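You operate a simulated robot arm through the tools that you are given. There is no shell and no other tool. Be economical: measure what you need, move in short steps, check, and stop when the job is done.

The job below is to be done with a simulated robot arm. You get a single attempt, and the scene is never put back.

TASK
Take the binder clip and leave it on the trial run card. Open the lower right drawer, fetch the brass weight from the weight mat and set it in the inside of the lower right drawer, then shut the drawer. Open the tools drawer, take the bearing from the top of the steel table and leave it in the inside of the tools drawer and shut the drawer again. Open the deep drawer, put the brass plug from the top of the steel table in the inside of the deep drawer and shut the drawer again. Do these in any order.

The check looks at the end state, three seconds after you hand in, the way a careful person would. Anything else that was tipped, shoved, dropped, spilled or broken makes it a failure.

THE ROBOT
A 7-joint arm with a fingered hand on a trunk, on a base that drives. Base frame: it is fixed to the floor where the robot stands at the start and does not move with it; the origin is under the middle of the robot, x ahead of it, y to its left, z up. Units: mm, rad, N and s.
With the tool pointing down near the work surface it reaches from about 400 to 740 mm from the robot's upright axis, wherever it stands. Its first joint turns from -2.897 to 2.897 rad. Places, roughly: bearing (7x7x2 cm) [3800, -300, 800]; binder clip (3x3x5 cm) [500, 100, 1000]; brass plug [3750, -250, 750]; brass weight [1750, -250, 750]; deep drawer [4400, 2200, 300]; inside of the deep drawer [4500, 2200, 100]; inside of the lower right drawer [4500, 1100, 400]; inside of the tools drawer [4400, -600, 600]; lower right drawer [4400, 1100, 500]; tools drawer [4400, -600, 600]; trial run card [4750, 250, 1000]. Payload 3.4 kg.
The TCP is the grasp point between the finger pads, 25 mm short of the fingertips. In the tool frame z runs along the fingers and y along their closing line. The gripper opens to 88 mm. The gripper's body begins 29 mm behind the TCP. The gripper is a hand of 3 fingers: y runs from the thumb to the fingers, the wrist lies at [-13, -106, -174] in the tool frame, and closing takes about 1.5 s.
Orientation is told as [roll, pitch, yaw] about the base's x, y, z axes, in that order, counted from this pose: with the fingers straight down and the wrist toward the robot, the tool's x, y and z point along [0, 1, 0], [1, 0, 0] and [0, 0, -1] of the base frame.

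THE INTERFACE
- The arm moves only by the tool step_arm. Its argument "plan" is a list of rows, each an object of numbers (a shift or turn left out is 0, a gripper value left out holds the last): "tx", "ty", "tz": the shift along the tool's x, y, z in mm; "ax", "ay", "az": the turn, a rotation vector about the tool's x, y, z in rad. In form: [{"tx": .., "ty": .., "tz": .., "ax": .., "ay": .., "az": ..}, ...]. A call has 1 to 10 rows; each row is the pose to reach, as a shift and turn from the pose commanded when the call began, along the tool's axes at that moment. "fingers" is the opening in per cent of the stroke, from 0 (shut) to 100 (fully open), set as the call begins (left out, the last holds). Each row takes 0.2 s and may step no farther than 50 mm and 0.15 rad from the row before; otherwise, or with a gripper value out of range, the whole call is refused. Where a pose cannot be reached the arm comes as near as it can. A force on the tool above 40 N (or 10 N above the force at the start of the call, whichever is more), or a blocked arm, ends the call early, and 0.2 s more pass. The fingers move at their own pace (about 72 mm/s each) and stop on an object; they squeeze with about 32 N. The grip force told is the motor's: it shows also when the fingers shut on nothing. Time passes only in rows, and 0.2 s behind the last, so rows that repeat a pose let the fingers close. The reply holds the time, the measured pose of the TCP, the force on the tool along the base axes, the opening and the grip force, in the units named above and with some noise, with the torque about the TCP (base axes, N m) and any sound that the robot's microphone picked up, and new pictures: "show" is both (left out), scene, wrist or none.
- Cameras (640 x 400 px; columns grow to the right, rows downward): "scene" is now at [27.1, 146.7, 1474.2]; the picture's right is [-0.15, -0.99, 0.00], its down [-0.52, 0.08, -0.85] and it looks along [0.84, -0.13, -0.53] (base axes); focal length 296 px, centre (320, 200). "wrist" rides on the gripper at [58, -85, -99] in the tool frame; the picture's right is [-0.67, 0.35, -0.66], its down [-0.69, -0.63, 0.37] and it looks along [-0.29, 0.69, 0.66] (tool axes); focal length 261 px, centre (320, 200). There is no depth. A picture from a camera that has moved, and an enlarged one, comes with that camera's place and axes in the base frame and with its lens.
- move_column(by): slides the trunk up (or, below 0, down) by that many mm; the arm and the scene camera ride with it, the base frame stays. It gives what a move gives, with no picture.
- base_move(legs): drives the robot by 1 to 6 legs, each [ahead, left, turn to the left] in mm, mm and rad, along the robot's own axes; the way and the turn of a leg run together, so that a leg with both is an arc; at most 1500 mm and 3.142 rad a leg. The arm and the cameras ride along, it lands a little off, and it stops where it bumps. It gives what a move gives, and a new picture of the scene camera.
- grasp_type(shape): the hand has 3 fingers and takes this shape, open, in about a second: jaw (thumb against the fingers, like two jaws); tri (thumb and two fingers); tip (a fingertip pinch); poke (one finger out to press); point (the index stretched); flat (the hand flat); cup (the hand cupped); fist (a fist). The gripper value then closes the fingers along that shape, each until it touches; the sizes above hold for jaw. It gives what a move gives, with no picture.
- aim_head(pan, tilt): turns the head with the scene camera to pan (to the left, within 2.705 rad either way) and tilt (down, from -0.506 to 1.204), counted from straight ahead of the robot. It gives what a move gives, and a new picture of the scene camera.
- zoom(camera, box): a new picture of the part [left, top, right, bottom] of that camera's present view, enlarged. It takes no simulated time.
- sign_off(): hands the job in; it is judged then, once.

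Go step by step. Nothing tells you exact positions but the pictures and the camera data: compare them with the known pose of the tool, close in by small moves and look again before you grip or let go. The budget is 207 turns and 260 pictures, counting those below and the enlarged ones. Unless the task says otherwise, let go and move clear before handing in, and close with one line.

The tools are called after "Call:" by a JSON object that holds its "method" and its "body". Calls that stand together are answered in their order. step_arm: Moves the arm, as the interface text tells. Its arguments: {"type":"object","properties":{"plan":{"type":"array"},"fingers":{"type":"number"},"show":{"type":"string","enum":["both","scene","wrist","none"]}},"required":["plan"]} The other tools are called the same way: move_column (by) slides the trunk up or down; grasp_type (shape) gives the hand a shape; base_move (legs) drives the base; aim_head (pan, tilt) turns the head that bears the scene camera; zoom (camera, box) takes an enlarged picture of a part of a camera's view; sign_off () hands the job in.

At the start:

```text
t: 0.0
tool_pos: [431.7, 174.3, 1145.0]
orientation: [0.0, 0.001, 0.001]
force: [0.6, 0.3, -0.5]
torque: [0.0, 0.0, 0.01]
grip_width: 87.7
grip_force: 0.1
shape: jaw
trunk travel left (down, up): [-475.0, 115.0]
robot x, y, heading: [1.0, -1.9, 0.002]
head pan, tilt: [-0.155, 0.559]
```

scene: 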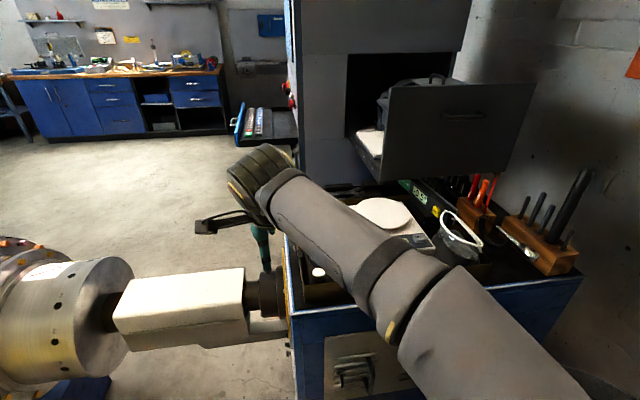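
wrist: 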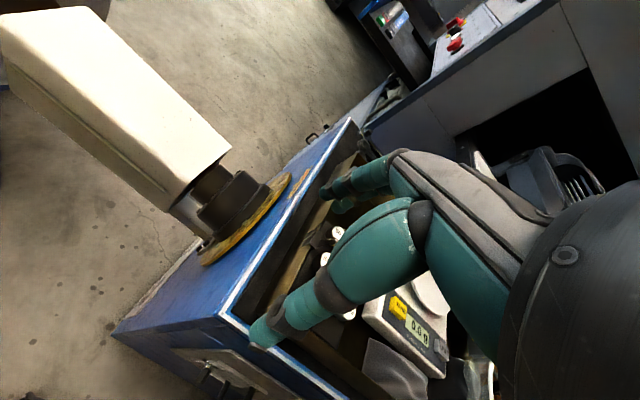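

I see a small cart with a scale and tools in front of the arm; the binder clip should be near [500,100,1000]. I look closer first.

Call:
{"method": "zoom", "body": {"camera": "scene", "box": [240, 170, 480, 320]}}

Call:
{"method": "zoom", "body": {"camera": "wrist", "box": [200, 120, 480, 400]}}

```text
2.67 times, centred on (360, 245) of scene
camera zoom: at [27.1, 146.7, 1474.2], right [-0.15, -0.99, 0.0], down [-0.52, 0.08, -0.85], along [0.84, -0.13, -0.53], focal length 789 px, centre (213, 80)
```

zoom: 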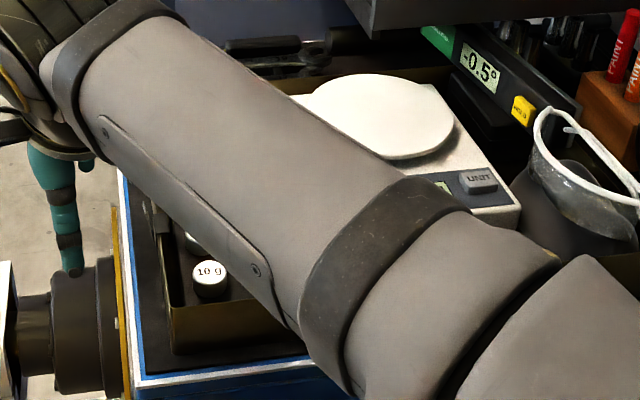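

```text
1.43 times, centred on (340, 260) of wrist
camera zoom: at [346.4, 231.8, 1245.7], right [0.35, -0.67, 0.66], down [-0.63, -0.69, -0.37], along [0.69, -0.29, -0.66], focal length 372 px, centre (291, 114)
```

zoom: 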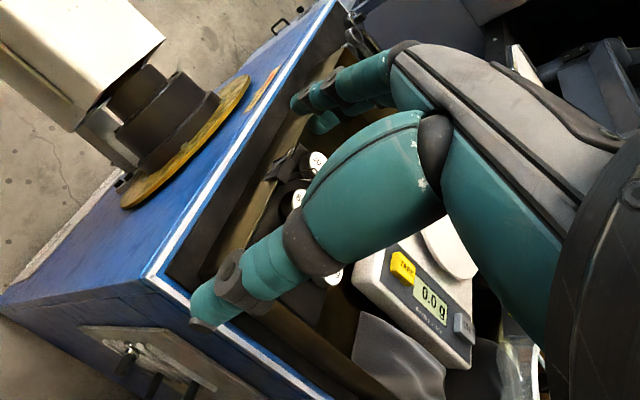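

The forearm hides the tray with the small items; I raise the hand and swing it to the right to see the tray.

Call:
{"method": "step_arm", "body": {"plan": [{"tz": -40}, {"tz": -80}, {"tz": -110}, {"tz": -110, "tx": -40}, {"tz": -110, "tx": -80}, {"tz": -110, "tx": -120}, {"tz": -110, "tx": -160}, {"tz": -110, "tx": -200}, {"tz": -110, "tx": -240}]}}

```text
t: 2.0
tool_pos: [432.8, -66.9, 1254.0]
orientation: [-0.001, 0.001, -0.002]
force: [-0.7, 0.7, 0.1]
torque: [0.0, -0.01, 0.0]
grip_width: 87.5
grip_force: 0.1
shape: jaw
trunk travel left (down, up): [-475.0, 115.0]
robot x, y, heading: [1.0, -1.4, -0.002]
head pan, tilt: [-0.155, 0.559]
camera scene: at [27.3, 146.4, 1474.3], right [-0.15, -0.99, 0.0], down [-0.52, 0.08, -0.85], along [0.84, -0.13, -0.53], focal length 296 px, centre (320, 200)
camera wrist: at [347.4, -8.6, 1355.0], right [0.35, -0.67, 0.66], down [-0.63, -0.69, -0.37], along [0.69, -0.28, -0.66], focal length 261 px, centre (320, 200)
```

scene: 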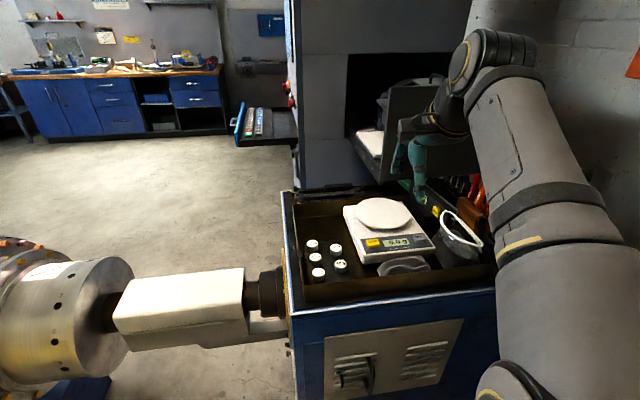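
wrist: 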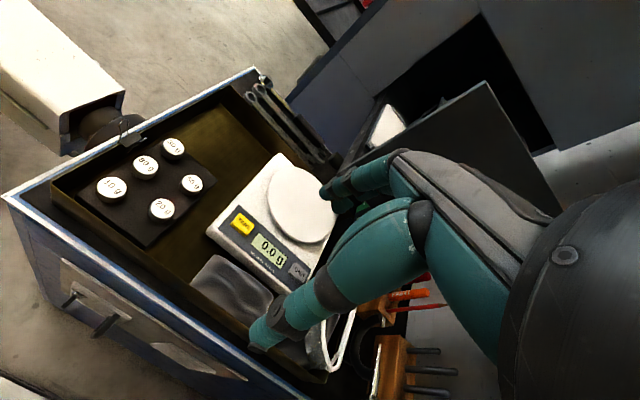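

Call:
{"method": "zoom", "body": {"camera": "scene", "box": [270, 180, 430, 310]}}

Call:
{"method": "zoom", "body": {"camera": "wrist", "box": [60, 60, 300, 260]}}

```text
3.08 times, centred on (350, 245) of scene
camera zoom: at [27.3, 146.4, 1474.3], right [-0.15, -0.99, 0.0], down [-0.52, 0.08, -0.85], along [0.84, -0.13, -0.53], focal length 911 px, centre (228, 62)
```

zoom: 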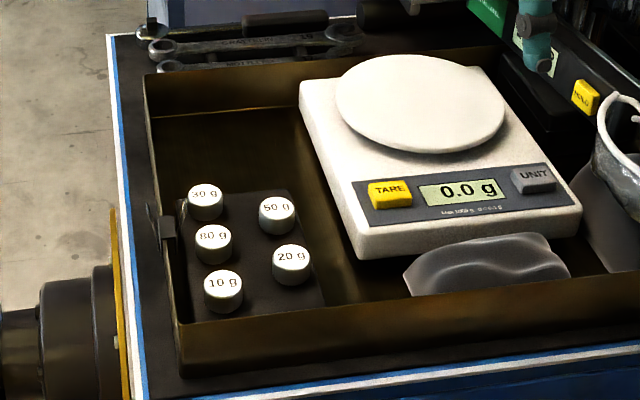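

```text
2.00 times, centred on (180, 160) of wrist
camera zoom: at [347.4, -8.6, 1355.0], right [0.35, -0.67, 0.66], down [-0.63, -0.69, -0.37], along [0.69, -0.28, -0.66], focal length 521 px, centre (600, 280)
```

zoom: 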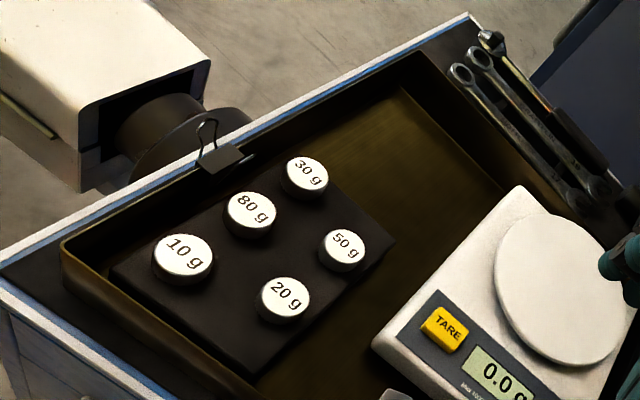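

The binder clip sits on the left wall of the tray, by triangulation near [551,117,995]. I move the hand above it for a closer look.

Call:
{"method": "step_arm", "body": {"plan": [{"tx": 37, "ty": 22}, {"tx": 74, "ty": 44}, {"tx": 111, "ty": 66}, {"tx": 148, "ty": 84}, {"tx": 184, "ty": 100}, {"tx": 184, "ty": 100, "tz": 45}, {"tx": 184, "ty": 100, "tz": 90}, {"tx": 184, "ty": 100, "tz": 110}]}}

```text
t: 3.8
tool_pos: [531.3, 119.0, 1144.7]
orientation: [0.0, 0.0, 0.0]
force: [0.0, -0.5, 0.1]
torque: [-0.05, 0.0, 0.0]
grip_width: 87.7
grip_force: 0.1
shape: jaw
trunk travel left (down, up): [-475.0, 115.0]
robot x, y, heading: [-1.0, -1.4, -0.002]
head pan, tilt: [-0.155, 0.559]
camera scene: at [27.4, 146.8, 1474.2], right [-0.15, -0.99, 0.0], down [-0.52, 0.08, -0.85], along [0.84, -0.13, -0.53], focal length 296 px, centre (320, 200)
camera wrist: at [446.3, 175.9, 1245.2], right [0.35, -0.67, 0.66], down [-0.63, -0.69, -0.37], along [0.69, -0.29, -0.66], focal length 261 px, centre (320, 200)
```

scene: 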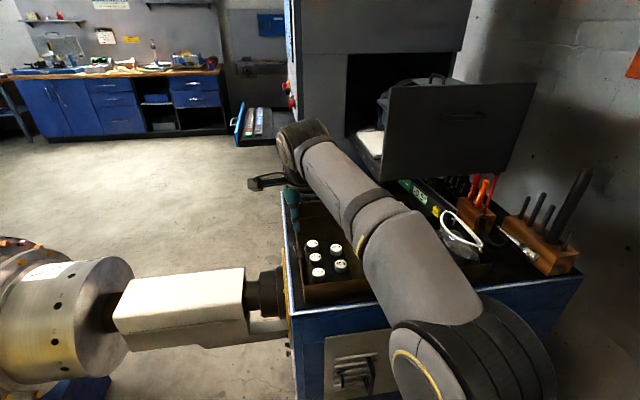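
wrist: 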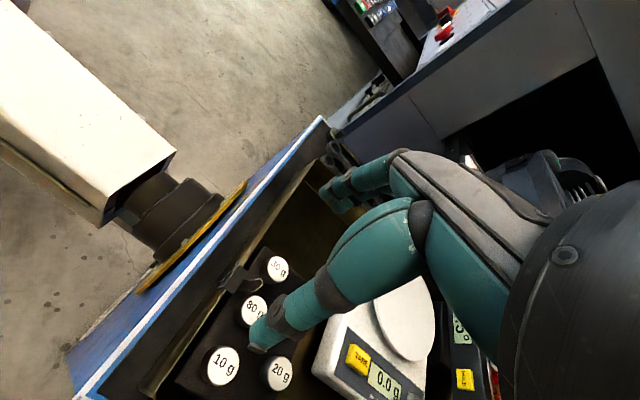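

Call:
{"method": "zoom", "body": {"camera": "wrist", "box": [180, 220, 300, 320]}}

Call:
{"method": "zoom", "body": {"camera": "scene", "box": [280, 180, 360, 290]}}

```text
4.00 times, centred on (240, 270) of wrist
camera zoom: at [446.3, 175.9, 1245.2], right [0.35, -0.67, 0.66], down [-0.63, -0.69, -0.37], along [0.69, -0.29, -0.66], focal length 1043 px, centre (640, -80)
```

zoom: 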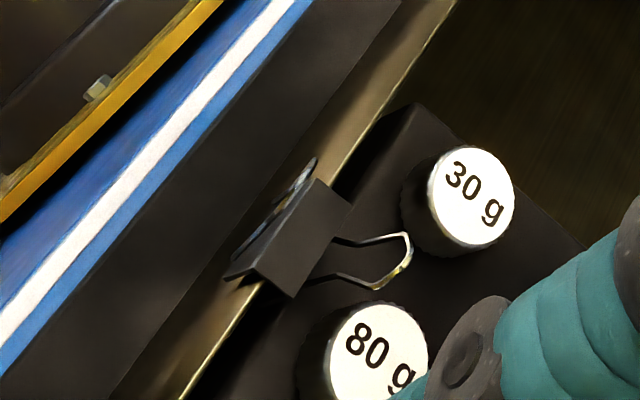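

```text
3.64 times, centred on (320, 235) of scene
camera zoom: at [27.4, 146.8, 1474.2], right [-0.15, -0.99, 0.0], down [-0.52, 0.08, -0.85], along [0.84, -0.13, -0.53], focal length 1076 px, centre (320, 73)
```

zoom: 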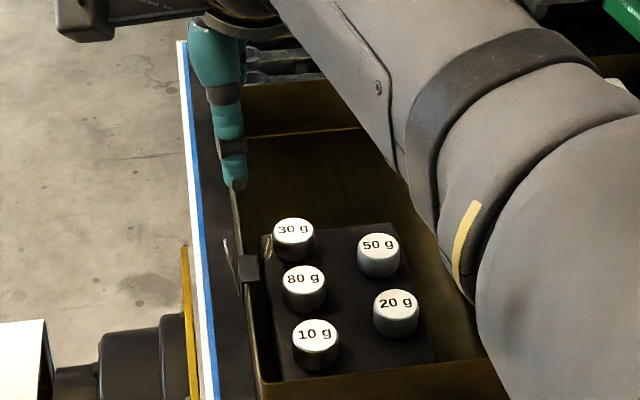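

The clip straddles the tray's left wall with both handles up in a V. I turn the hand so the fingers close across the wall (base y) and look again.

Call:
{"method": "step_arm", "body": {"plan": [{"az": -0.15}, {"az": -0.3}, {"az": -0.45}, {"az": -0.6}, {"az": -0.75}, {"az": -0.9}, {"az": -1.05}, {"az": -1.2}, {"az": -1.35}, {"az": -1.5}], "show": "both"}}

```text
t: 6.0
tool_pos: [532.4, 118.0, 1143.6]
orientation: [0.002, 0.001, 1.503]
force: [0.8, 0.8, 0.1]
torque: [0.01, 0.01, 0.02]
grip_width: 87.7
grip_force: 0.1
shape: jaw
trunk travel left (down, up): [-475.0, 115.0]
robot x, y, heading: [2.2, -0.5, 0.004]
head pan, tilt: [-0.155, 0.559]
camera scene: at [27.8, 146.8, 1474.2], right [-0.15, -0.99, 0.0], down [-0.52, 0.08, -0.85], along [0.84, -0.13, -0.53], focal length 296 px, centre (320, 200)
camera wrist: at [469.1, 36.9, 1244.8], right [0.69, 0.3, 0.65], down [0.64, -0.67, -0.37], along [0.33, 0.67, -0.66], focal length 261 px, centre (320, 200)
```

scene: 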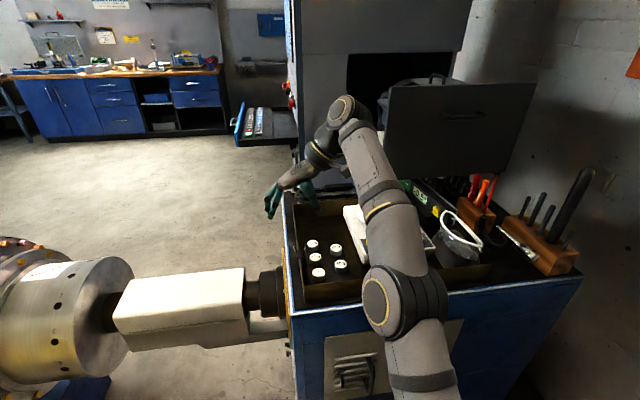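
wrist: 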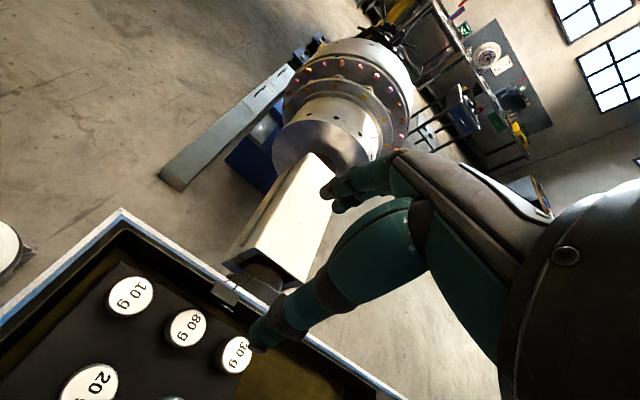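

Call:
{"method": "zoom", "body": {"camera": "wrist", "box": [160, 230, 320, 360]}}

Call:
{"method": "zoom", "body": {"camera": "scene", "box": [250, 160, 350, 290]}}

```text
3.08 times, centred on (240, 295) of wrist
camera zoom: at [469.1, 36.9, 1244.8], right [0.69, 0.3, 0.65], down [0.64, -0.67, -0.37], along [0.33, 0.67, -0.66], focal length 802 px, centre (566, -92)
```

zoom: 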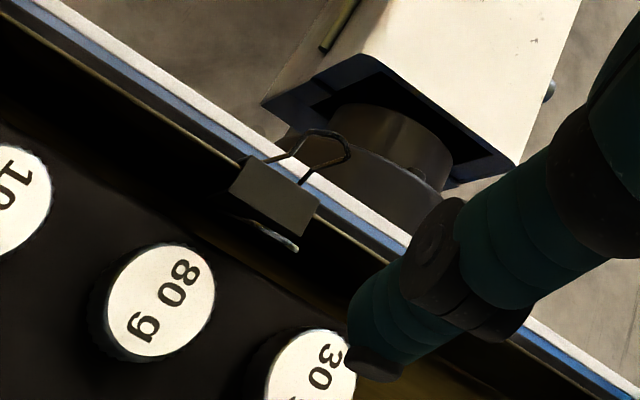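

```text
3.08 times, centred on (300, 225) of scene
camera zoom: at [27.8, 146.8, 1474.2], right [-0.15, -0.99, 0.0], down [-0.52, 0.08, -0.85], along [0.84, -0.13, -0.53], focal length 911 px, centre (382, 123)
```

zoom: 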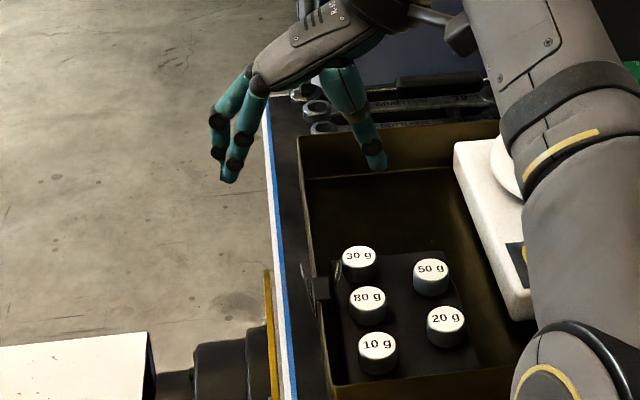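

The clip is about [545,116,1000]; wall runs along x. I finish the yaw, narrow the fingers and descend part way.

Call:
{"method": "step_arm", "body": {"plan": [{"tx": -12, "ty": -1, "az": -0.068}, {"tx": -12, "ty": -1, "tz": 35, "az": -0.068}, {"tx": -12, "ty": -1, "tz": 70, "az": -0.068}, {"tx": -12, "ty": -1, "tz": 70, "az": -0.068}], "fingers": 65}}

Call:
{"method": "zoom", "body": {"camera": "wrist", "box": [200, 170, 360, 370]}}

Call:
{"method": "zoom", "body": {"camera": "scene", "box": [270, 200, 350, 280]}}

```text
t: 7.0
tool_pos: [543.4, 116.1, 1073.9]
orientation: [0.001, 0.001, 1.568]
force: [-0.5, 0.7, 0.7]
torque: [0.0, -0.02, 0.02]
grip_width: 57.6
grip_force: 0.0
shape: jaw
out of reach, approached as far as the arm can: row 1
trunk travel left (down, up): [-475.0, 115.0]
robot x, y, heading: [-0.8, 2.3, -0.001]
head pan, tilt: [-0.155, 0.559]
camera scene: at [26.8, 146.6, 1474.2], right [-0.15, -0.99, 0.0], down [-0.52, 0.08, -0.85], along [0.84, -0.13, -0.53], focal length 296 px, centre (320, 200)
camera wrist: at [485.0, 30.8, 1174.4], right [0.67, 0.35, 0.66], down [0.68, -0.63, -0.37], along [0.29, 0.69, -0.66], focal length 261 px, centre (320, 200)
```

scene: 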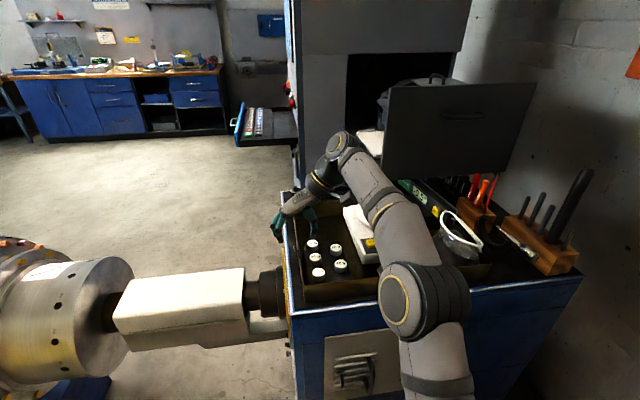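
wrist: 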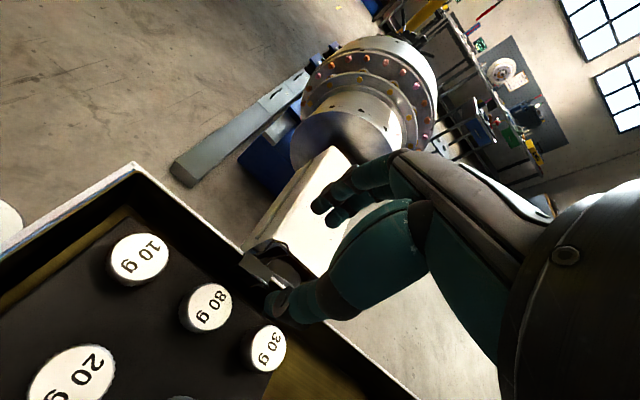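

```text
2.00 times, centred on (280, 270) of wrist
camera zoom: at [485.0, 30.8, 1174.4], right [0.67, 0.35, 0.66], down [0.68, -0.63, -0.37], along [0.29, 0.69, -0.66], focal length 521 px, centre (400, 60)
```

zoom: 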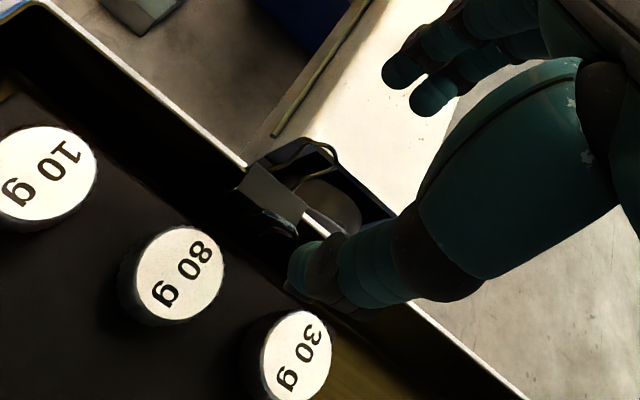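

```text
5.00 times, centred on (310, 240) of scene
camera zoom: at [26.8, 146.6, 1474.2], right [-0.15, -0.99, 0.0], down [-0.52, 0.08, -0.85], along [0.84, -0.13, -0.53], focal length 1480 px, centre (370, 0)
```

zoom: 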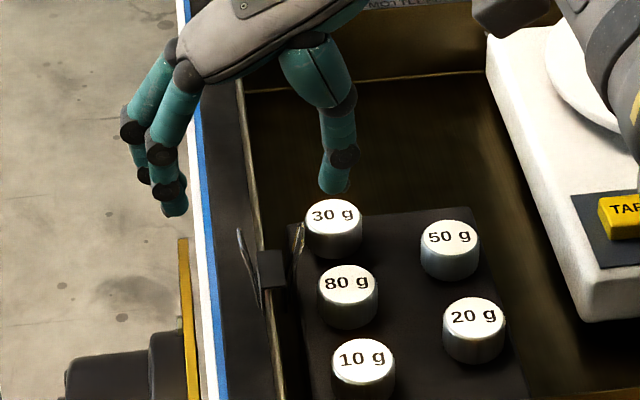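

Both views agree: clip spine about [541,111,1006], handle tops near z 1035 spread 29 mm in y. I align and descend to z≈1030, then check.

Call:
{"method": "step_arm", "body": {"plan": [{"tx": 3, "ty": -4.6}, {"tx": 3, "ty": -4.6}, {"tx": 3, "ty": -4.6, "tz": 22}, {"tx": 3, "ty": -4.6, "tz": 42}, {"tx": 3, "ty": -4.6, "tz": 42}], "fingers": 52, "show": "none"}}

Call:
{"method": "zoom", "body": {"camera": "wrist", "box": [200, 170, 360, 370]}}

Call:
{"method": "zoom", "body": {"camera": "scene", "box": [270, 200, 350, 280]}}

```text
t: 8.2
tool_pos: [539.1, 112.7, 1033.3]
orientation: [0.0, 0.0, 1.566]
force: [0.8, -0.4, -0.5]
torque: [0.03, 0.0, 0.05]
grip_width: 46.4
grip_force: 0.1
shape: jaw
trunk travel left (down, up): [-475.0, 115.0]
robot x, y, heading: [3.4, 2.2, -0.001]
head pan, tilt: [-0.155, 0.559]
```

```text
2.00 times, centred on (280, 270) of wrist
camera zoom: at [481.5, 27.0, 1133.0], right [0.67, 0.35, 0.66], down [0.68, -0.63, -0.37], along [0.29, 0.69, -0.66], focal length 521 px, centre (400, 60)
```

zoom: 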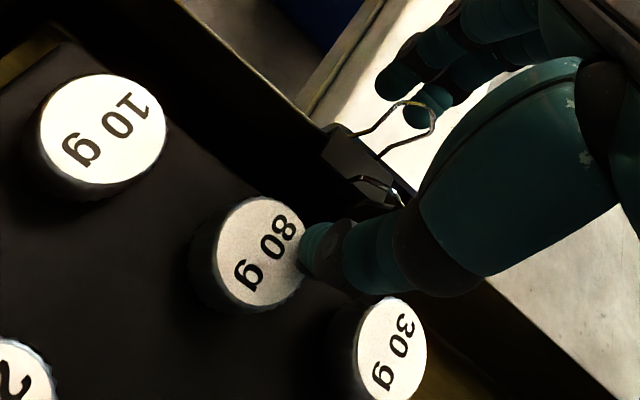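

```text
5.00 times, centred on (310, 240) of scene
camera zoom: at [27.2, 146.6, 1474.2], right [-0.15, -0.99, 0.0], down [-0.52, 0.08, -0.85], along [0.84, -0.13, -0.53], focal length 1480 px, centre (370, 0)
```

zoom: 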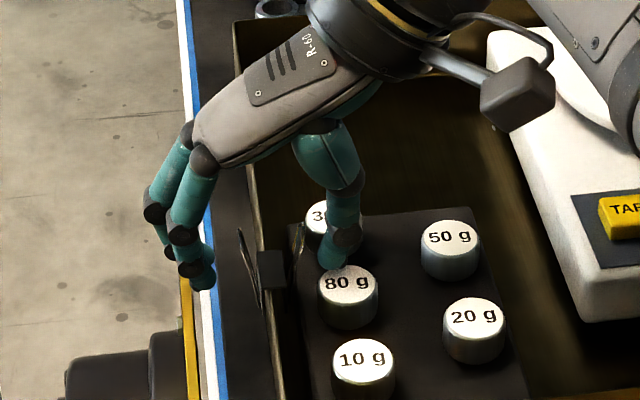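

The thumb is inside the wall and the fingers outside, with the clip's handles between. I close.

Call:
{"method": "step_arm", "body": {"plan": [{"tz": 0}, {"tz": 0}, {"tz": 0}, {"tz": 0}, {"tz": 0}, {"tz": 0}, {"tz": 0}], "fingers": 0, "show": "none"}}

Call:
{"method": "zoom", "body": {"camera": "wrist", "box": [200, 170, 360, 370]}}

Call:
{"method": "zoom", "body": {"camera": "scene", "box": [270, 200, 350, 280]}}

```text
t: 9.8
tool_pos: [540.0, 112.2, 1032.7]
orientation: [-0.001, 0.0, 1.568]
force: [0.9, -4.4, 0.0]
torque: [-0.1, 0.01, -0.05]
grip_width: 17.4
grip_force: 31.8
shape: jaw
trunk travel left (down, up): [-475.0, 115.0]
robot x, y, heading: [2.8, 2.7, 0.001]
head pan, tilt: [-0.155, 0.559]
```

```text
2.00 times, centred on (280, 270) of wrist
camera zoom: at [481.6, 26.5, 1133.1], right [0.67, 0.35, 0.66], down [0.68, -0.63, -0.37], along [0.29, 0.69, -0.66], focal length 521 px, centre (400, 60)
```

zoom: 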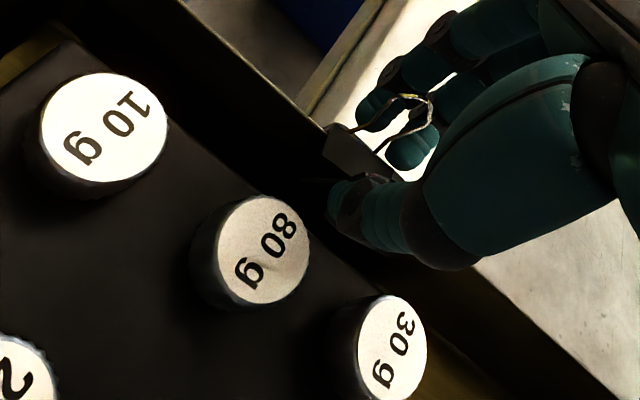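

```text
5.00 times, centred on (310, 240) of scene
camera zoom: at [27.3, 146.0, 1474.3], right [-0.15, -0.99, 0.0], down [-0.52, 0.08, -0.85], along [0.84, -0.13, -0.53], focal length 1480 px, centre (370, 0)
```

zoom: 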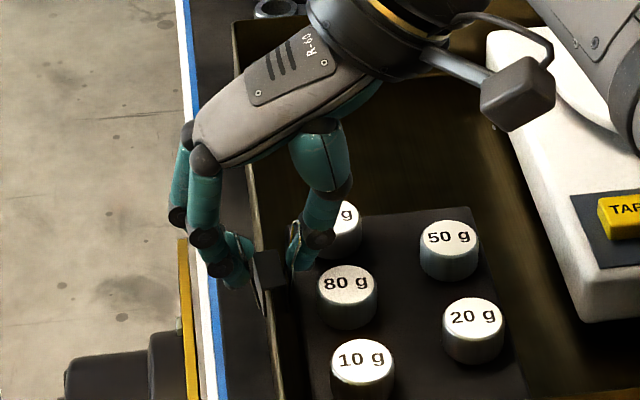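

Gripped at 17 mm on the clip. I lift straight up and check.

Call:
{"method": "step_arm", "body": {"plan": [{"tz": -10}, {"tz": -25}, {"tz": -50}, {"tz": -90}, {"tz": -130}]}}

Call:
{"method": "zoom", "body": {"camera": "wrist", "box": [240, 140, 400, 300]}}

```text
t: 11.0
tool_pos: [524.8, 109.5, 1147.4]
orientation: [0.001, 0.0, 1.568]
force: [-0.3, 0.2, -0.6]
torque: [-0.01, -0.04, -0.01]
grip_width: 16.8
grip_force: 31.7
shape: jaw
out of reach, approached as far as the arm can: row 5
trunk travel left (down, up): [-475.0, 115.0]
robot x, y, heading: [3.3, -0.3, -0.003]
head pan, tilt: [-0.155, 0.559]
camera scene: at [27.0, 146.6, 1474.2], right [-0.15, -0.99, 0.0], down [-0.52, 0.08, -0.85], along [0.84, -0.13, -0.53], focal length 296 px, centre (320, 200)
camera wrist: at [466.7, 24.3, 1248.2], right [0.67, 0.35, 0.65], down [0.68, -0.63, -0.37], along [0.29, 0.69, -0.66], focal length 261 px, centre (320, 200)
```

scene: 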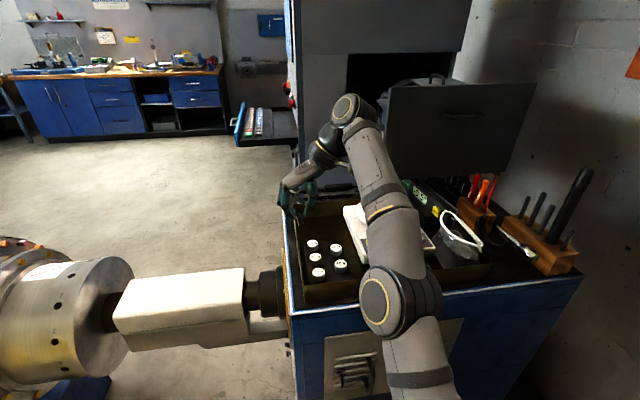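
wrist: 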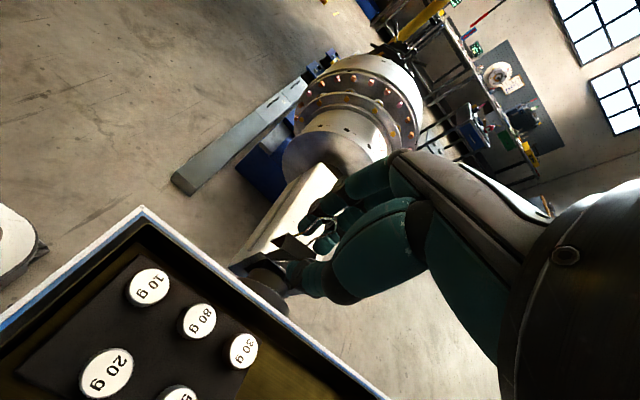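

```text
2.50 times, centred on (320, 220) of wrist
camera zoom: at [466.7, 24.3, 1248.2], right [0.67, 0.35, 0.65], down [0.68, -0.63, -0.37], along [0.29, 0.69, -0.66], focal length 652 px, centre (320, 150)
```

zoom: 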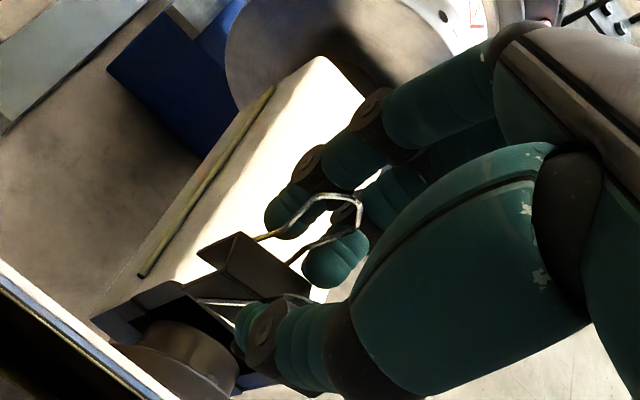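

The clip is held. Next I survey the surroundings to plan the drive.

Call:
{"method": "aim_head", "body": {"pan": 0.9, "tilt": 0.5}}

Call:
{"method": "aim_head", "body": {"pan": 2.2, "tilt": 0.4}}

Call:
{"method": "aim_head", "body": {"pan": -1.3, "tilt": 0.4}}

Call:
{"method": "aim_head", "body": {"pan": 0.2, "tilt": 0.15}}

```text
t: 12.3
tool_pos: [525.5, 109.4, 1146.9]
orientation: [-0.001, 0.0, 1.568]
force: [-0.6, -0.2, 0.5]
torque: [0.0, -0.02, 0.01]
grip_width: 17.0
grip_force: 32.2
shape: jaw
trunk travel left (down, up): [-475.0, 115.0]
robot x, y, heading: [1.9, 1.0, -0.003]
head pan, tilt: [0.901, 0.499]
camera scene: at [-4.7, 231.7, 1479.6], right [0.78, -0.62, 0.0], down [-0.3, -0.38, -0.88], along [0.55, 0.69, -0.48], focal length 296 px, centre (320, 200)
```

scene: 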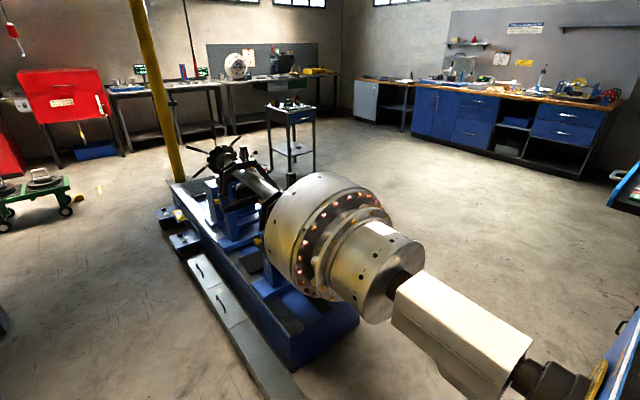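

```text
t: 13.8
tool_pos: [525.6, 110.2, 1147.7]
orientation: [0.0, 0.001, 1.566]
force: [0.1, 0.6, 0.0]
torque: [-0.03, 0.01, 0.0]
grip_width: 17.4
grip_force: 31.9
shape: jaw
trunk travel left (down, up): [-475.0, 115.0]
robot x, y, heading: [-0.9, 0.3, 0.001]
head pan, tilt: [2.201, 0.4]
camera scene: at [-115.8, 235.3, 1488.7], right [0.81, 0.59, 0.0], down [0.23, -0.31, -0.92], along [-0.54, 0.74, -0.39], focal length 296 px, centre (320, 200)
```

scene: 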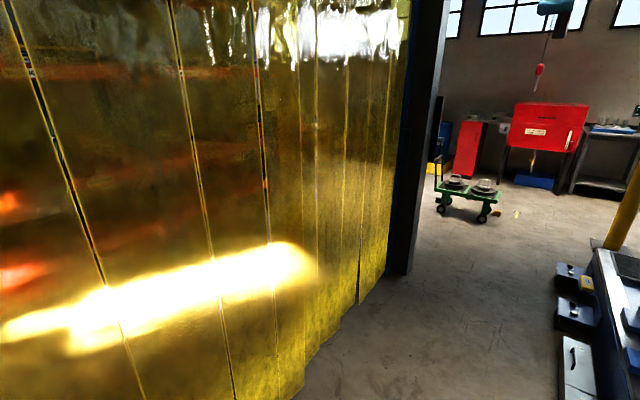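

```text
t: 16.7
tool_pos: [525.6, 109.3, 1146.4]
orientation: [-0.001, 0.0, 1.566]
force: [0.1, 0.6, -0.3]
torque: [-0.03, -0.02, -0.05]
grip_width: 17.2
grip_force: 31.8
shape: jaw
trunk travel left (down, up): [-475.0, 115.0]
robot x, y, heading: [-0.3, -0.4, -0.0]
head pan, tilt: [-1.3, 0.4]
camera scene: at [-36.5, 71.2, 1488.8], right [-0.96, -0.27, 0.0], down [-0.1, 0.37, -0.92], along [0.25, -0.89, -0.39], focal length 296 px, centre (320, 200)
```

scene: 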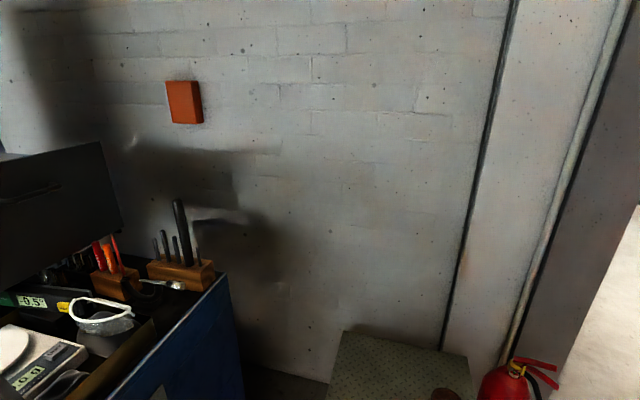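

```text
t: 18.3
tool_pos: [525.7, 110.1, 1146.6]
orientation: [0.0, 0.0, 1.566]
force: [1.2, 0.4, 0.9]
torque: [0.0, 0.01, -0.01]
grip_width: 17.2
grip_force: 32.3
shape: jaw
trunk travel left (down, up): [-475.0, 115.0]
robot x, y, heading: [2.8, 3.3, -0.001]
head pan, tilt: [0.201, 0.15]
camera scene: at [29.6, 178.9, 1512.0], right [0.2, -0.98, 0.0], down [-0.15, -0.03, -0.99], along [0.97, 0.2, -0.15], focal length 296 px, centre (320, 200)
```

scene: 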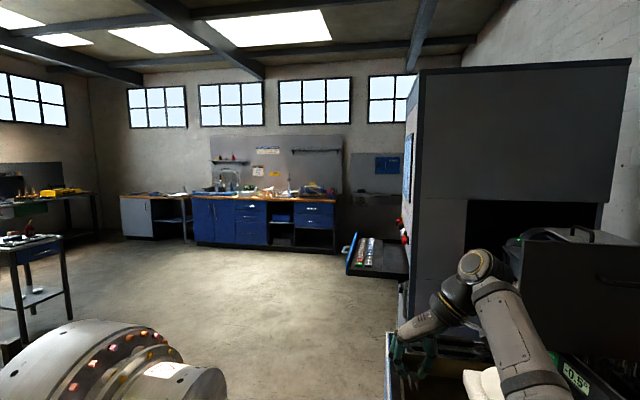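

I'm in a pocket between a dynamometer rig on the left-front and a yellow curtain behind-left; the way out is to the left (+y), around the rig's far end. I tuck the arm first, turning the hand back.

Call:
{"method": "step_arm", "body": {"plan": [{"tx": 20, "az": 0.15}, {"tx": 40, "az": 0.3}, {"tx": 60, "az": 0.45}, {"tx": 80, "az": 0.6}, {"tx": 100, "az": 0.75}, {"tx": 100, "az": 0.9}, {"tx": 100, "az": 1.05}, {"tx": 100, "az": 1.2}, {"tx": 100, "az": 1.35}, {"tx": 100, "az": 1.5}], "show": "none"}}

Call:
{"method": "step_arm", "body": {"plan": [{"tz": -50}, {"tz": -100}, {"tz": -150, "ty": -20}], "show": "scene"}}

```text
t: 20.5
tool_pos: [426.3, 111.6, 1145.6]
orientation: [-0.004, -0.001, 0.065]
force: [-0.2, -0.2, -0.4]
torque: [-0.01, 0.0, 0.03]
grip_width: 17.0
grip_force: 31.2
shape: jaw
trunk travel left (down, up): [-475.0, 115.0]
robot x, y, heading: [2.3, 2.1, 0.001]
head pan, tilt: [0.201, 0.15]
```

```text
refused: row 3 steps farther than a row can; nothing moved
```

Call:
{"method": "step_arm", "body": {"plan": [{"tz": -45}, {"tz": -90}, {"tz": -120, "ty": -20}, {"tz": -140, "ty": -30}], "show": "none"}}

Call:
{"method": "base_move", "body": {"legs": [[-260, 0, 0], [0, 0, 1.571]]}}

```text
t: 21.5
tool_pos: [396.1, 108.9, 1286.3]
orientation: [0.001, 0.0, 0.069]
force: [-0.4, -0.2, 0.5]
torque: [-0.03, 0.02, 0.02]
grip_width: 16.5
grip_force: 32.2
shape: jaw
trunk travel left (down, up): [-475.0, 115.0]
robot x, y, heading: [-3.7, -2.1, -0.005]
head pan, tilt: [0.201, 0.15]
```

```text
t: 27.2
tool_pos: [-378.7, 396.5, 1286.7]
orientation: [0.001, 0.0, 1.656]
force: [-0.6, -0.3, -1.0]
torque: [0.03, 0.02, 0.03]
grip_width: 16.7
grip_force: 31.1
shape: jaw
trunk travel left (down, up): [-475.0, 115.0]
robot x, y, heading: [-263.7, 0.2, 1.59]
head pan, tilt: [0.201, 0.15]
camera scene: at [-441.2, 30.9, 1512.0], right [0.98, 0.22, 0.0], down [0.03, -0.15, -0.99], along [-0.21, 0.97, -0.15], focal length 296 px, centre (320, 200)
```

scene: 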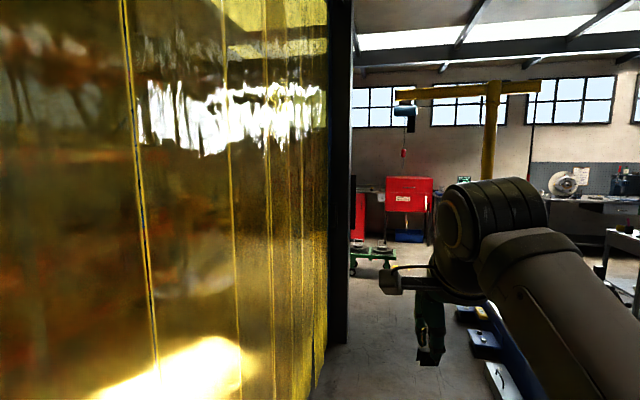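

Corridor ahead is clear. I drive forward in +y and look again.

Call:
{"method": "base_move", "body": {"legs": [[0, 0, -0.02], [1500, 0, 0], [800, 0, 0]]}}

Call:
{"method": "aim_head", "body": {"pan": -0.6, "tilt": 0.45}}

```text
t: 39.0
tool_pos: [-306.2, 2727.6, 1286.2]
orientation: [0.001, 0.001, 1.615]
force: [0.3, -1.0, 0.3]
torque: [-0.04, -0.02, -0.02]
grip_width: 16.5
grip_force: 31.7
shape: jaw
trunk travel left (down, up): [-475.0, 115.0]
robot x, y, heading: [-207.2, 2327.4, 1.549]
head pan, tilt: [0.201, 0.15]
camera scene: at [-384.2, 2364.0, 1512.0], right [0.98, 0.17, 0.0], down [0.03, -0.15, -0.99], along [-0.17, 0.97, -0.15], focal length 296 px, centre (320, 200)
```

scene: 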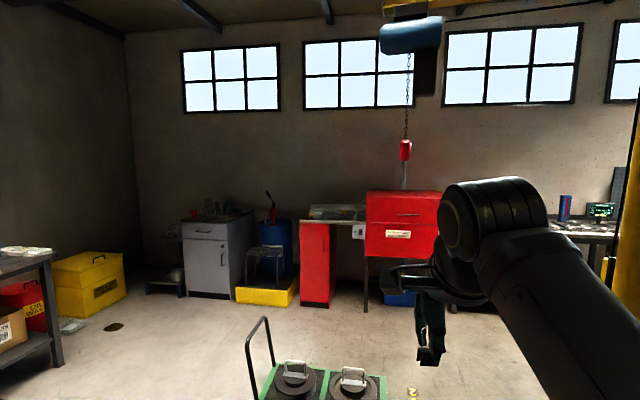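

```text
t: 40.2
tool_pos: [-304.9, 2725.9, 1285.3]
orientation: [0.002, 0.0, 1.615]
force: [-0.4, -0.6, 0.7]
torque: [-0.01, 0.02, -0.02]
grip_width: 16.9
grip_force: 31.7
shape: jaw
trunk travel left (down, up): [-475.0, 115.0]
robot x, y, heading: [-209.9, 2329.8, 1.544]
head pan, tilt: [-0.6, 0.45]
camera scene: at [-314.2, 2347.0, 1484.1], right [0.81, -0.58, 0.0], down [-0.25, -0.35, -0.9], along [0.53, 0.73, -0.43], focal length 296 px, centre (320, 200)
```

scene: 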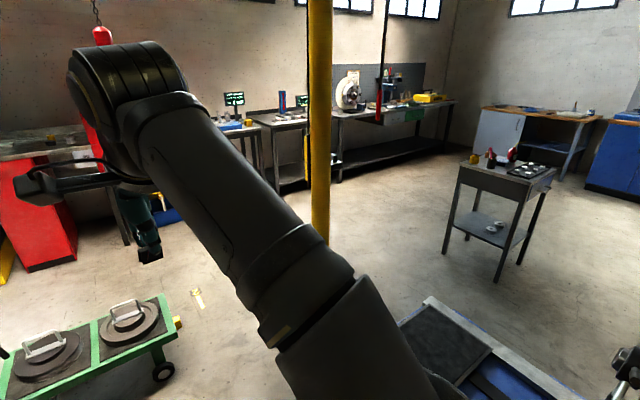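

I see the rig's end near y≈3100 and the post around [1070,4110], green cart ahead-left. I check the rig's near corner before threading.

Call:
{"method": "aim_head", "body": {"pan": -1.3, "tilt": 0.6}}

Call:
{"method": "aim_head", "body": {"pan": 0.1, "tilt": 0.8}}

```text
t: 41.2
tool_pos: [-306.8, 2726.4, 1285.6]
orientation: [0.001, 0.0, 1.616]
force: [-0.4, 0.2, -0.4]
torque: [-0.03, 0.04, 0.01]
grip_width: 16.7
grip_force: 32.4
shape: jaw
trunk travel left (down, up): [-475.0, 115.0]
robot x, y, heading: [-207.6, 2325.3, 1.549]
head pan, tilt: [-1.3, 0.6]
camera scene: at [-282.2, 2294.0, 1470.5], right [0.24, -0.97, 0.0], down [-0.55, -0.14, -0.83], along [0.8, 0.2, -0.56], focal length 296 px, centre (320, 200)
```

scene: 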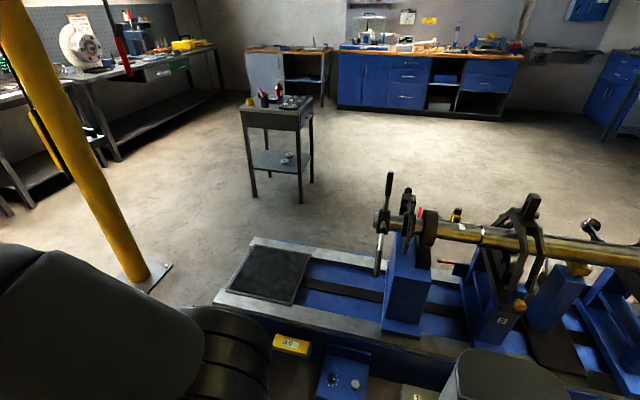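

```text
t: 42.8
tool_pos: [-306.8, 2725.8, 1287.0]
orientation: [0.0, 0.001, 1.614]
force: [0.2, -0.8, -0.4]
torque: [-0.02, 0.0, -0.02]
grip_width: 16.8
grip_force: 32.3
shape: jaw
trunk travel left (down, up): [-475.0, 115.0]
robot x, y, heading: [-206.3, 2329.5, 1.546]
head pan, tilt: [0.099, 0.799]
camera scene: at [-373.9, 2352.9, 1453.7], right [1.0, 0.07, 0.0], down [0.05, -0.71, -0.7], along [-0.05, 0.7, -0.72], focal length 296 px, centre (320, 200)
```

scene: 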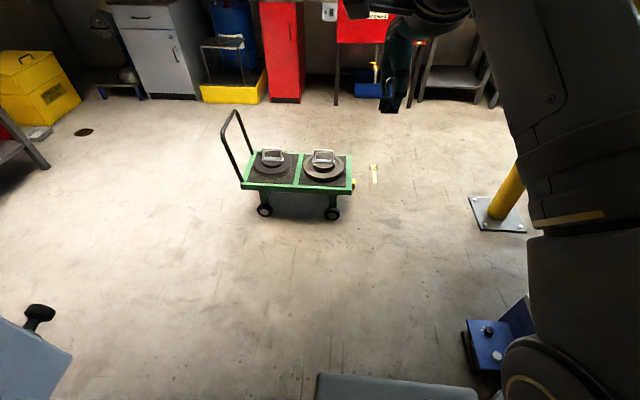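

The post stands near [710,3730], green cart's right edge at x≈-290, hook hanging near [-197,4090]. I'll pass between at x≈170.

Call:
{"method": "base_move", "body": {"legs": [[620, -65, 0], [600, -285, 0]]}}

```text
t: 49.5
tool_pos: [80.2, 3937.2, 1285.4]
orientation: [-0.001, -0.001, 1.618]
force: [1.6, 0.0, 0.3]
torque: [0.03, 0.03, -0.04]
grip_width: 16.8
grip_force: 32.2
shape: jaw
trunk travel left (down, up): [-475.0, 115.0]
robot x, y, heading: [181.6, 3535.8, 1.549]
head pan, tilt: [0.099, 0.799]
camera scene: at [13.6, 3563.6, 1453.7], right [1.0, 0.08, 0.0], down [0.06, -0.71, -0.7], along [-0.05, 0.69, -0.72], focal length 296 px, centre (320, 200)
```

scene: 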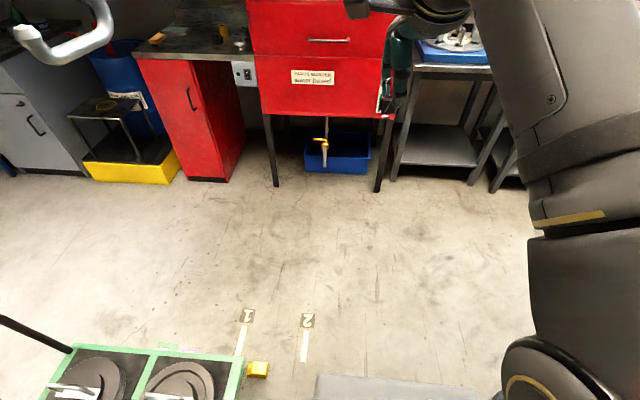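

Clear ahead to about y 5050. I advance past the post, then turn to face +x.

Call:
{"method": "base_move", "body": {"legs": [[870, 0, 0], [0, 0, -1.549]]}}

Call:
{"method": "aim_head", "body": {"pan": -0.3, "tilt": 0.5}}

```text
t: 57.9
tool_pos: [594.8, 4537.3, 1286.5]
orientation: [0.001, -0.001, 0.094]
force: [0.0, -0.1, 0.0]
torque: [0.02, 0.01, -0.01]
grip_width: 16.3
grip_force: 32.4
shape: jaw
trunk travel left (down, up): [-475.0, 115.0]
robot x, y, heading: [195.0, 4424.2, 0.023]
head pan, tilt: [0.099, 0.799]
camera scene: at [213.3, 4587.0, 1453.7], right [0.13, -0.99, 0.0], down [-0.71, -0.09, -0.7], along [0.69, 0.09, -0.72], focal length 296 px, centre (320, 200)
```

scene: 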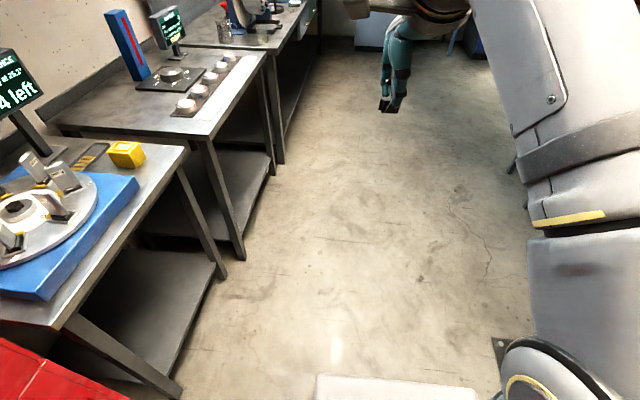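

```text
t: 58.8
tool_pos: [593.0, 4537.0, 1287.5]
orientation: [0.0, 0.001, 0.095]
force: [-1.1, -1.2, -0.8]
torque: [0.0, 0.0, -0.03]
grip_width: 16.7
grip_force: 32.2
shape: jaw
trunk travel left (down, up): [-475.0, 115.0]
robot x, y, heading: [195.6, 4418.9, 0.026]
head pan, tilt: [-0.3, 0.499]
camera scene: at [220.9, 4552.4, 1479.6], right [-0.27, -0.96, 0.0], down [-0.46, 0.13, -0.88], along [0.85, -0.24, -0.48], focal length 296 px, centre (320, 200)
```

scene: 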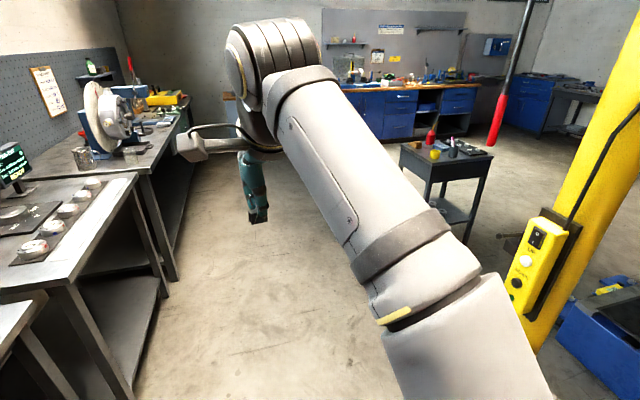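

The lane between the side bench and the post is clear. I drive on in +x, past the small table at about [1800–2400, 2550–3000].

Call:
{"method": "base_move", "body": {"legs": [[0, 0, -0.026], [1500, 0, 0], [1300, -500, 0]]}}

Call:
{"method": "aim_head", "body": {"pan": -0.9, "tilt": 0.35}}

```text
t: 73.2
tool_pos: [3432.4, 4058.7, 1286.3]
orientation: [-0.002, 0.001, 0.078]
force: [-0.8, 0.6, -1.3]
torque: [0.01, 0.0, -0.02]
grip_width: 16.5
grip_force: 32.2
shape: jaw
trunk travel left (down, up): [-475.0, 115.0]
robot x, y, heading: [3038.2, 3944.2, 0.005]
head pan, tilt: [-0.3, 0.499]
camera scene: at [3059.8, 4079.7, 1479.6], right [-0.29, -0.96, 0.0], down [-0.46, 0.14, -0.88], along [0.84, -0.25, -0.48], focal length 296 px, centre (320, 200)
```

scene: 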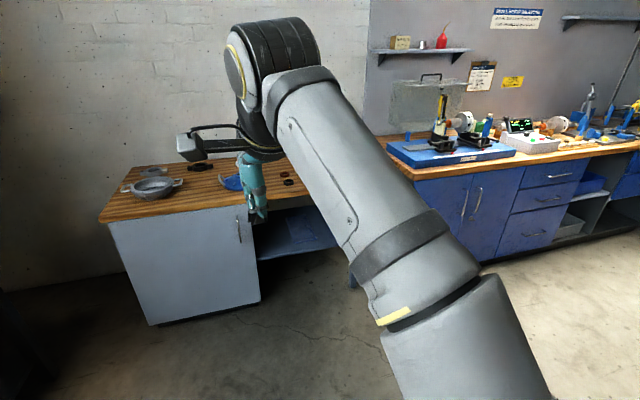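

```text
t: 74.2
tool_pos: [3432.3, 4057.9, 1286.6]
orientation: [0.001, 0.0, 0.079]
force: [0.1, -0.2, 0.4]
torque: [0.0, 0.02, 0.01]
grip_width: 16.5
grip_force: 32.0
shape: jaw
trunk travel left (down, up): [-475.0, 115.0]
robot x, y, heading: [3037.6, 3947.5, 0.014]
head pan, tilt: [-0.901, 0.351]
camera scene: at [3031.1, 4033.4, 1493.3], right [-0.78, -0.63, 0.0], down [-0.22, 0.27, -0.94], along [0.59, -0.73, -0.34], focal length 296 px, centre (320, 200)
```

scene: 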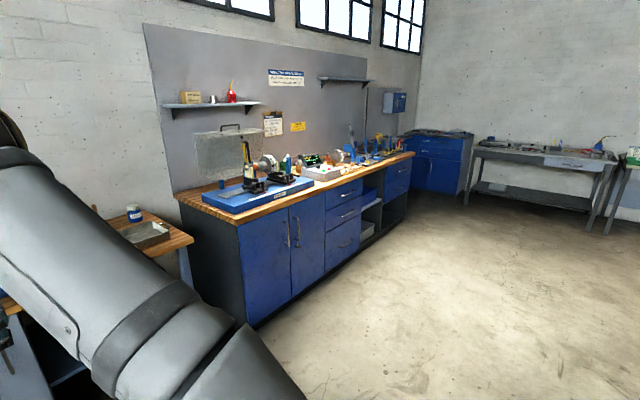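

The blue bench runs along the far wall from y≈3090 toward y≈900; the steel table and corner cabinet lie farther. I drive nearer, to about [3450,1300].

Call:
{"method": "base_move", "body": {"legs": [[300, -1400, 0], [150, -1200, 0]]}}

Call:
{"method": "aim_head", "body": {"pan": -0.75, "tilt": 0.4}}

Call:
{"method": "aim_head", "body": {"pan": 0.5, "tilt": 0.4}}

```text
t: 87.2
tool_pos: [3942.9, 1456.8, 1287.2]
orientation: [0.0, 0.0, 0.116]
force: [-0.2, -0.5, 0.3]
torque: [0.05, -0.01, 0.02]
grip_width: 16.4
grip_force: 32.2
shape: jaw
trunk travel left (down, up): [-475.0, 115.0]
robot x, y, heading: [3547.8, 1331.3, 0.048]
head pan, tilt: [-0.901, 0.351]
camera scene: at [3543.1, 1417.7, 1493.3], right [-0.75, -0.66, 0.0], down [-0.23, 0.26, -0.94], along [0.62, -0.71, -0.34], focal length 296 px, centre (320, 200)
```

scene: 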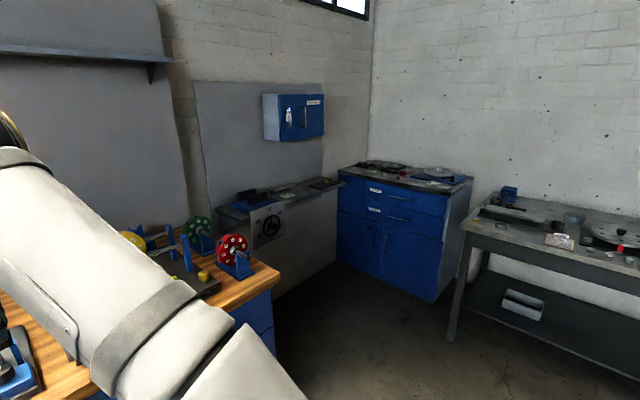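

```text
t: 87.9
tool_pos: [3943.0, 1457.2, 1286.2]
orientation: [-0.001, 0.0, 0.114]
force: [0.2, -0.5, -0.3]
torque: [0.02, 0.0, -0.01]
grip_width: 16.9
grip_force: 31.3
shape: jaw
trunk travel left (down, up): [-475.0, 115.0]
robot x, y, heading: [3549.4, 1333.4, 0.042]
head pan, tilt: [-0.75, 0.4]
camera scene: at [3552.5, 1428.0, 1488.8], right [-0.65, -0.76, 0.0], down [-0.3, 0.25, -0.92], along [0.7, -0.6, -0.39], focal length 296 px, centre (320, 200)
```

scene: 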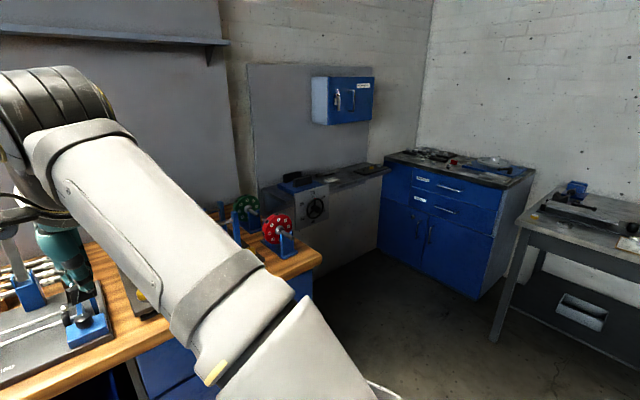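

```text
t: 89.3
tool_pos: [3942.4, 1458.0, 1287.3]
orientation: [0.001, -0.002, 0.115]
force: [0.0, -0.3, -0.2]
torque: [-0.04, -0.02, 0.02]
grip_width: 16.6
grip_force: 32.3
shape: jaw
trunk travel left (down, up): [-475.0, 115.0]
robot x, y, heading: [3549.1, 1332.0, 0.047]
head pan, tilt: [0.499, 0.4]
camera scene: at [3561.1, 1536.1, 1488.8], right [0.52, -0.86, 0.0], down [-0.33, -0.2, -0.92], along [0.79, 0.48, -0.39], focal length 296 px, centre (320, 200)
```

scene: 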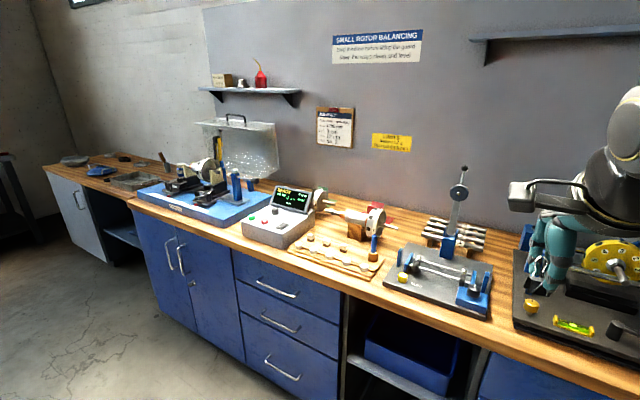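

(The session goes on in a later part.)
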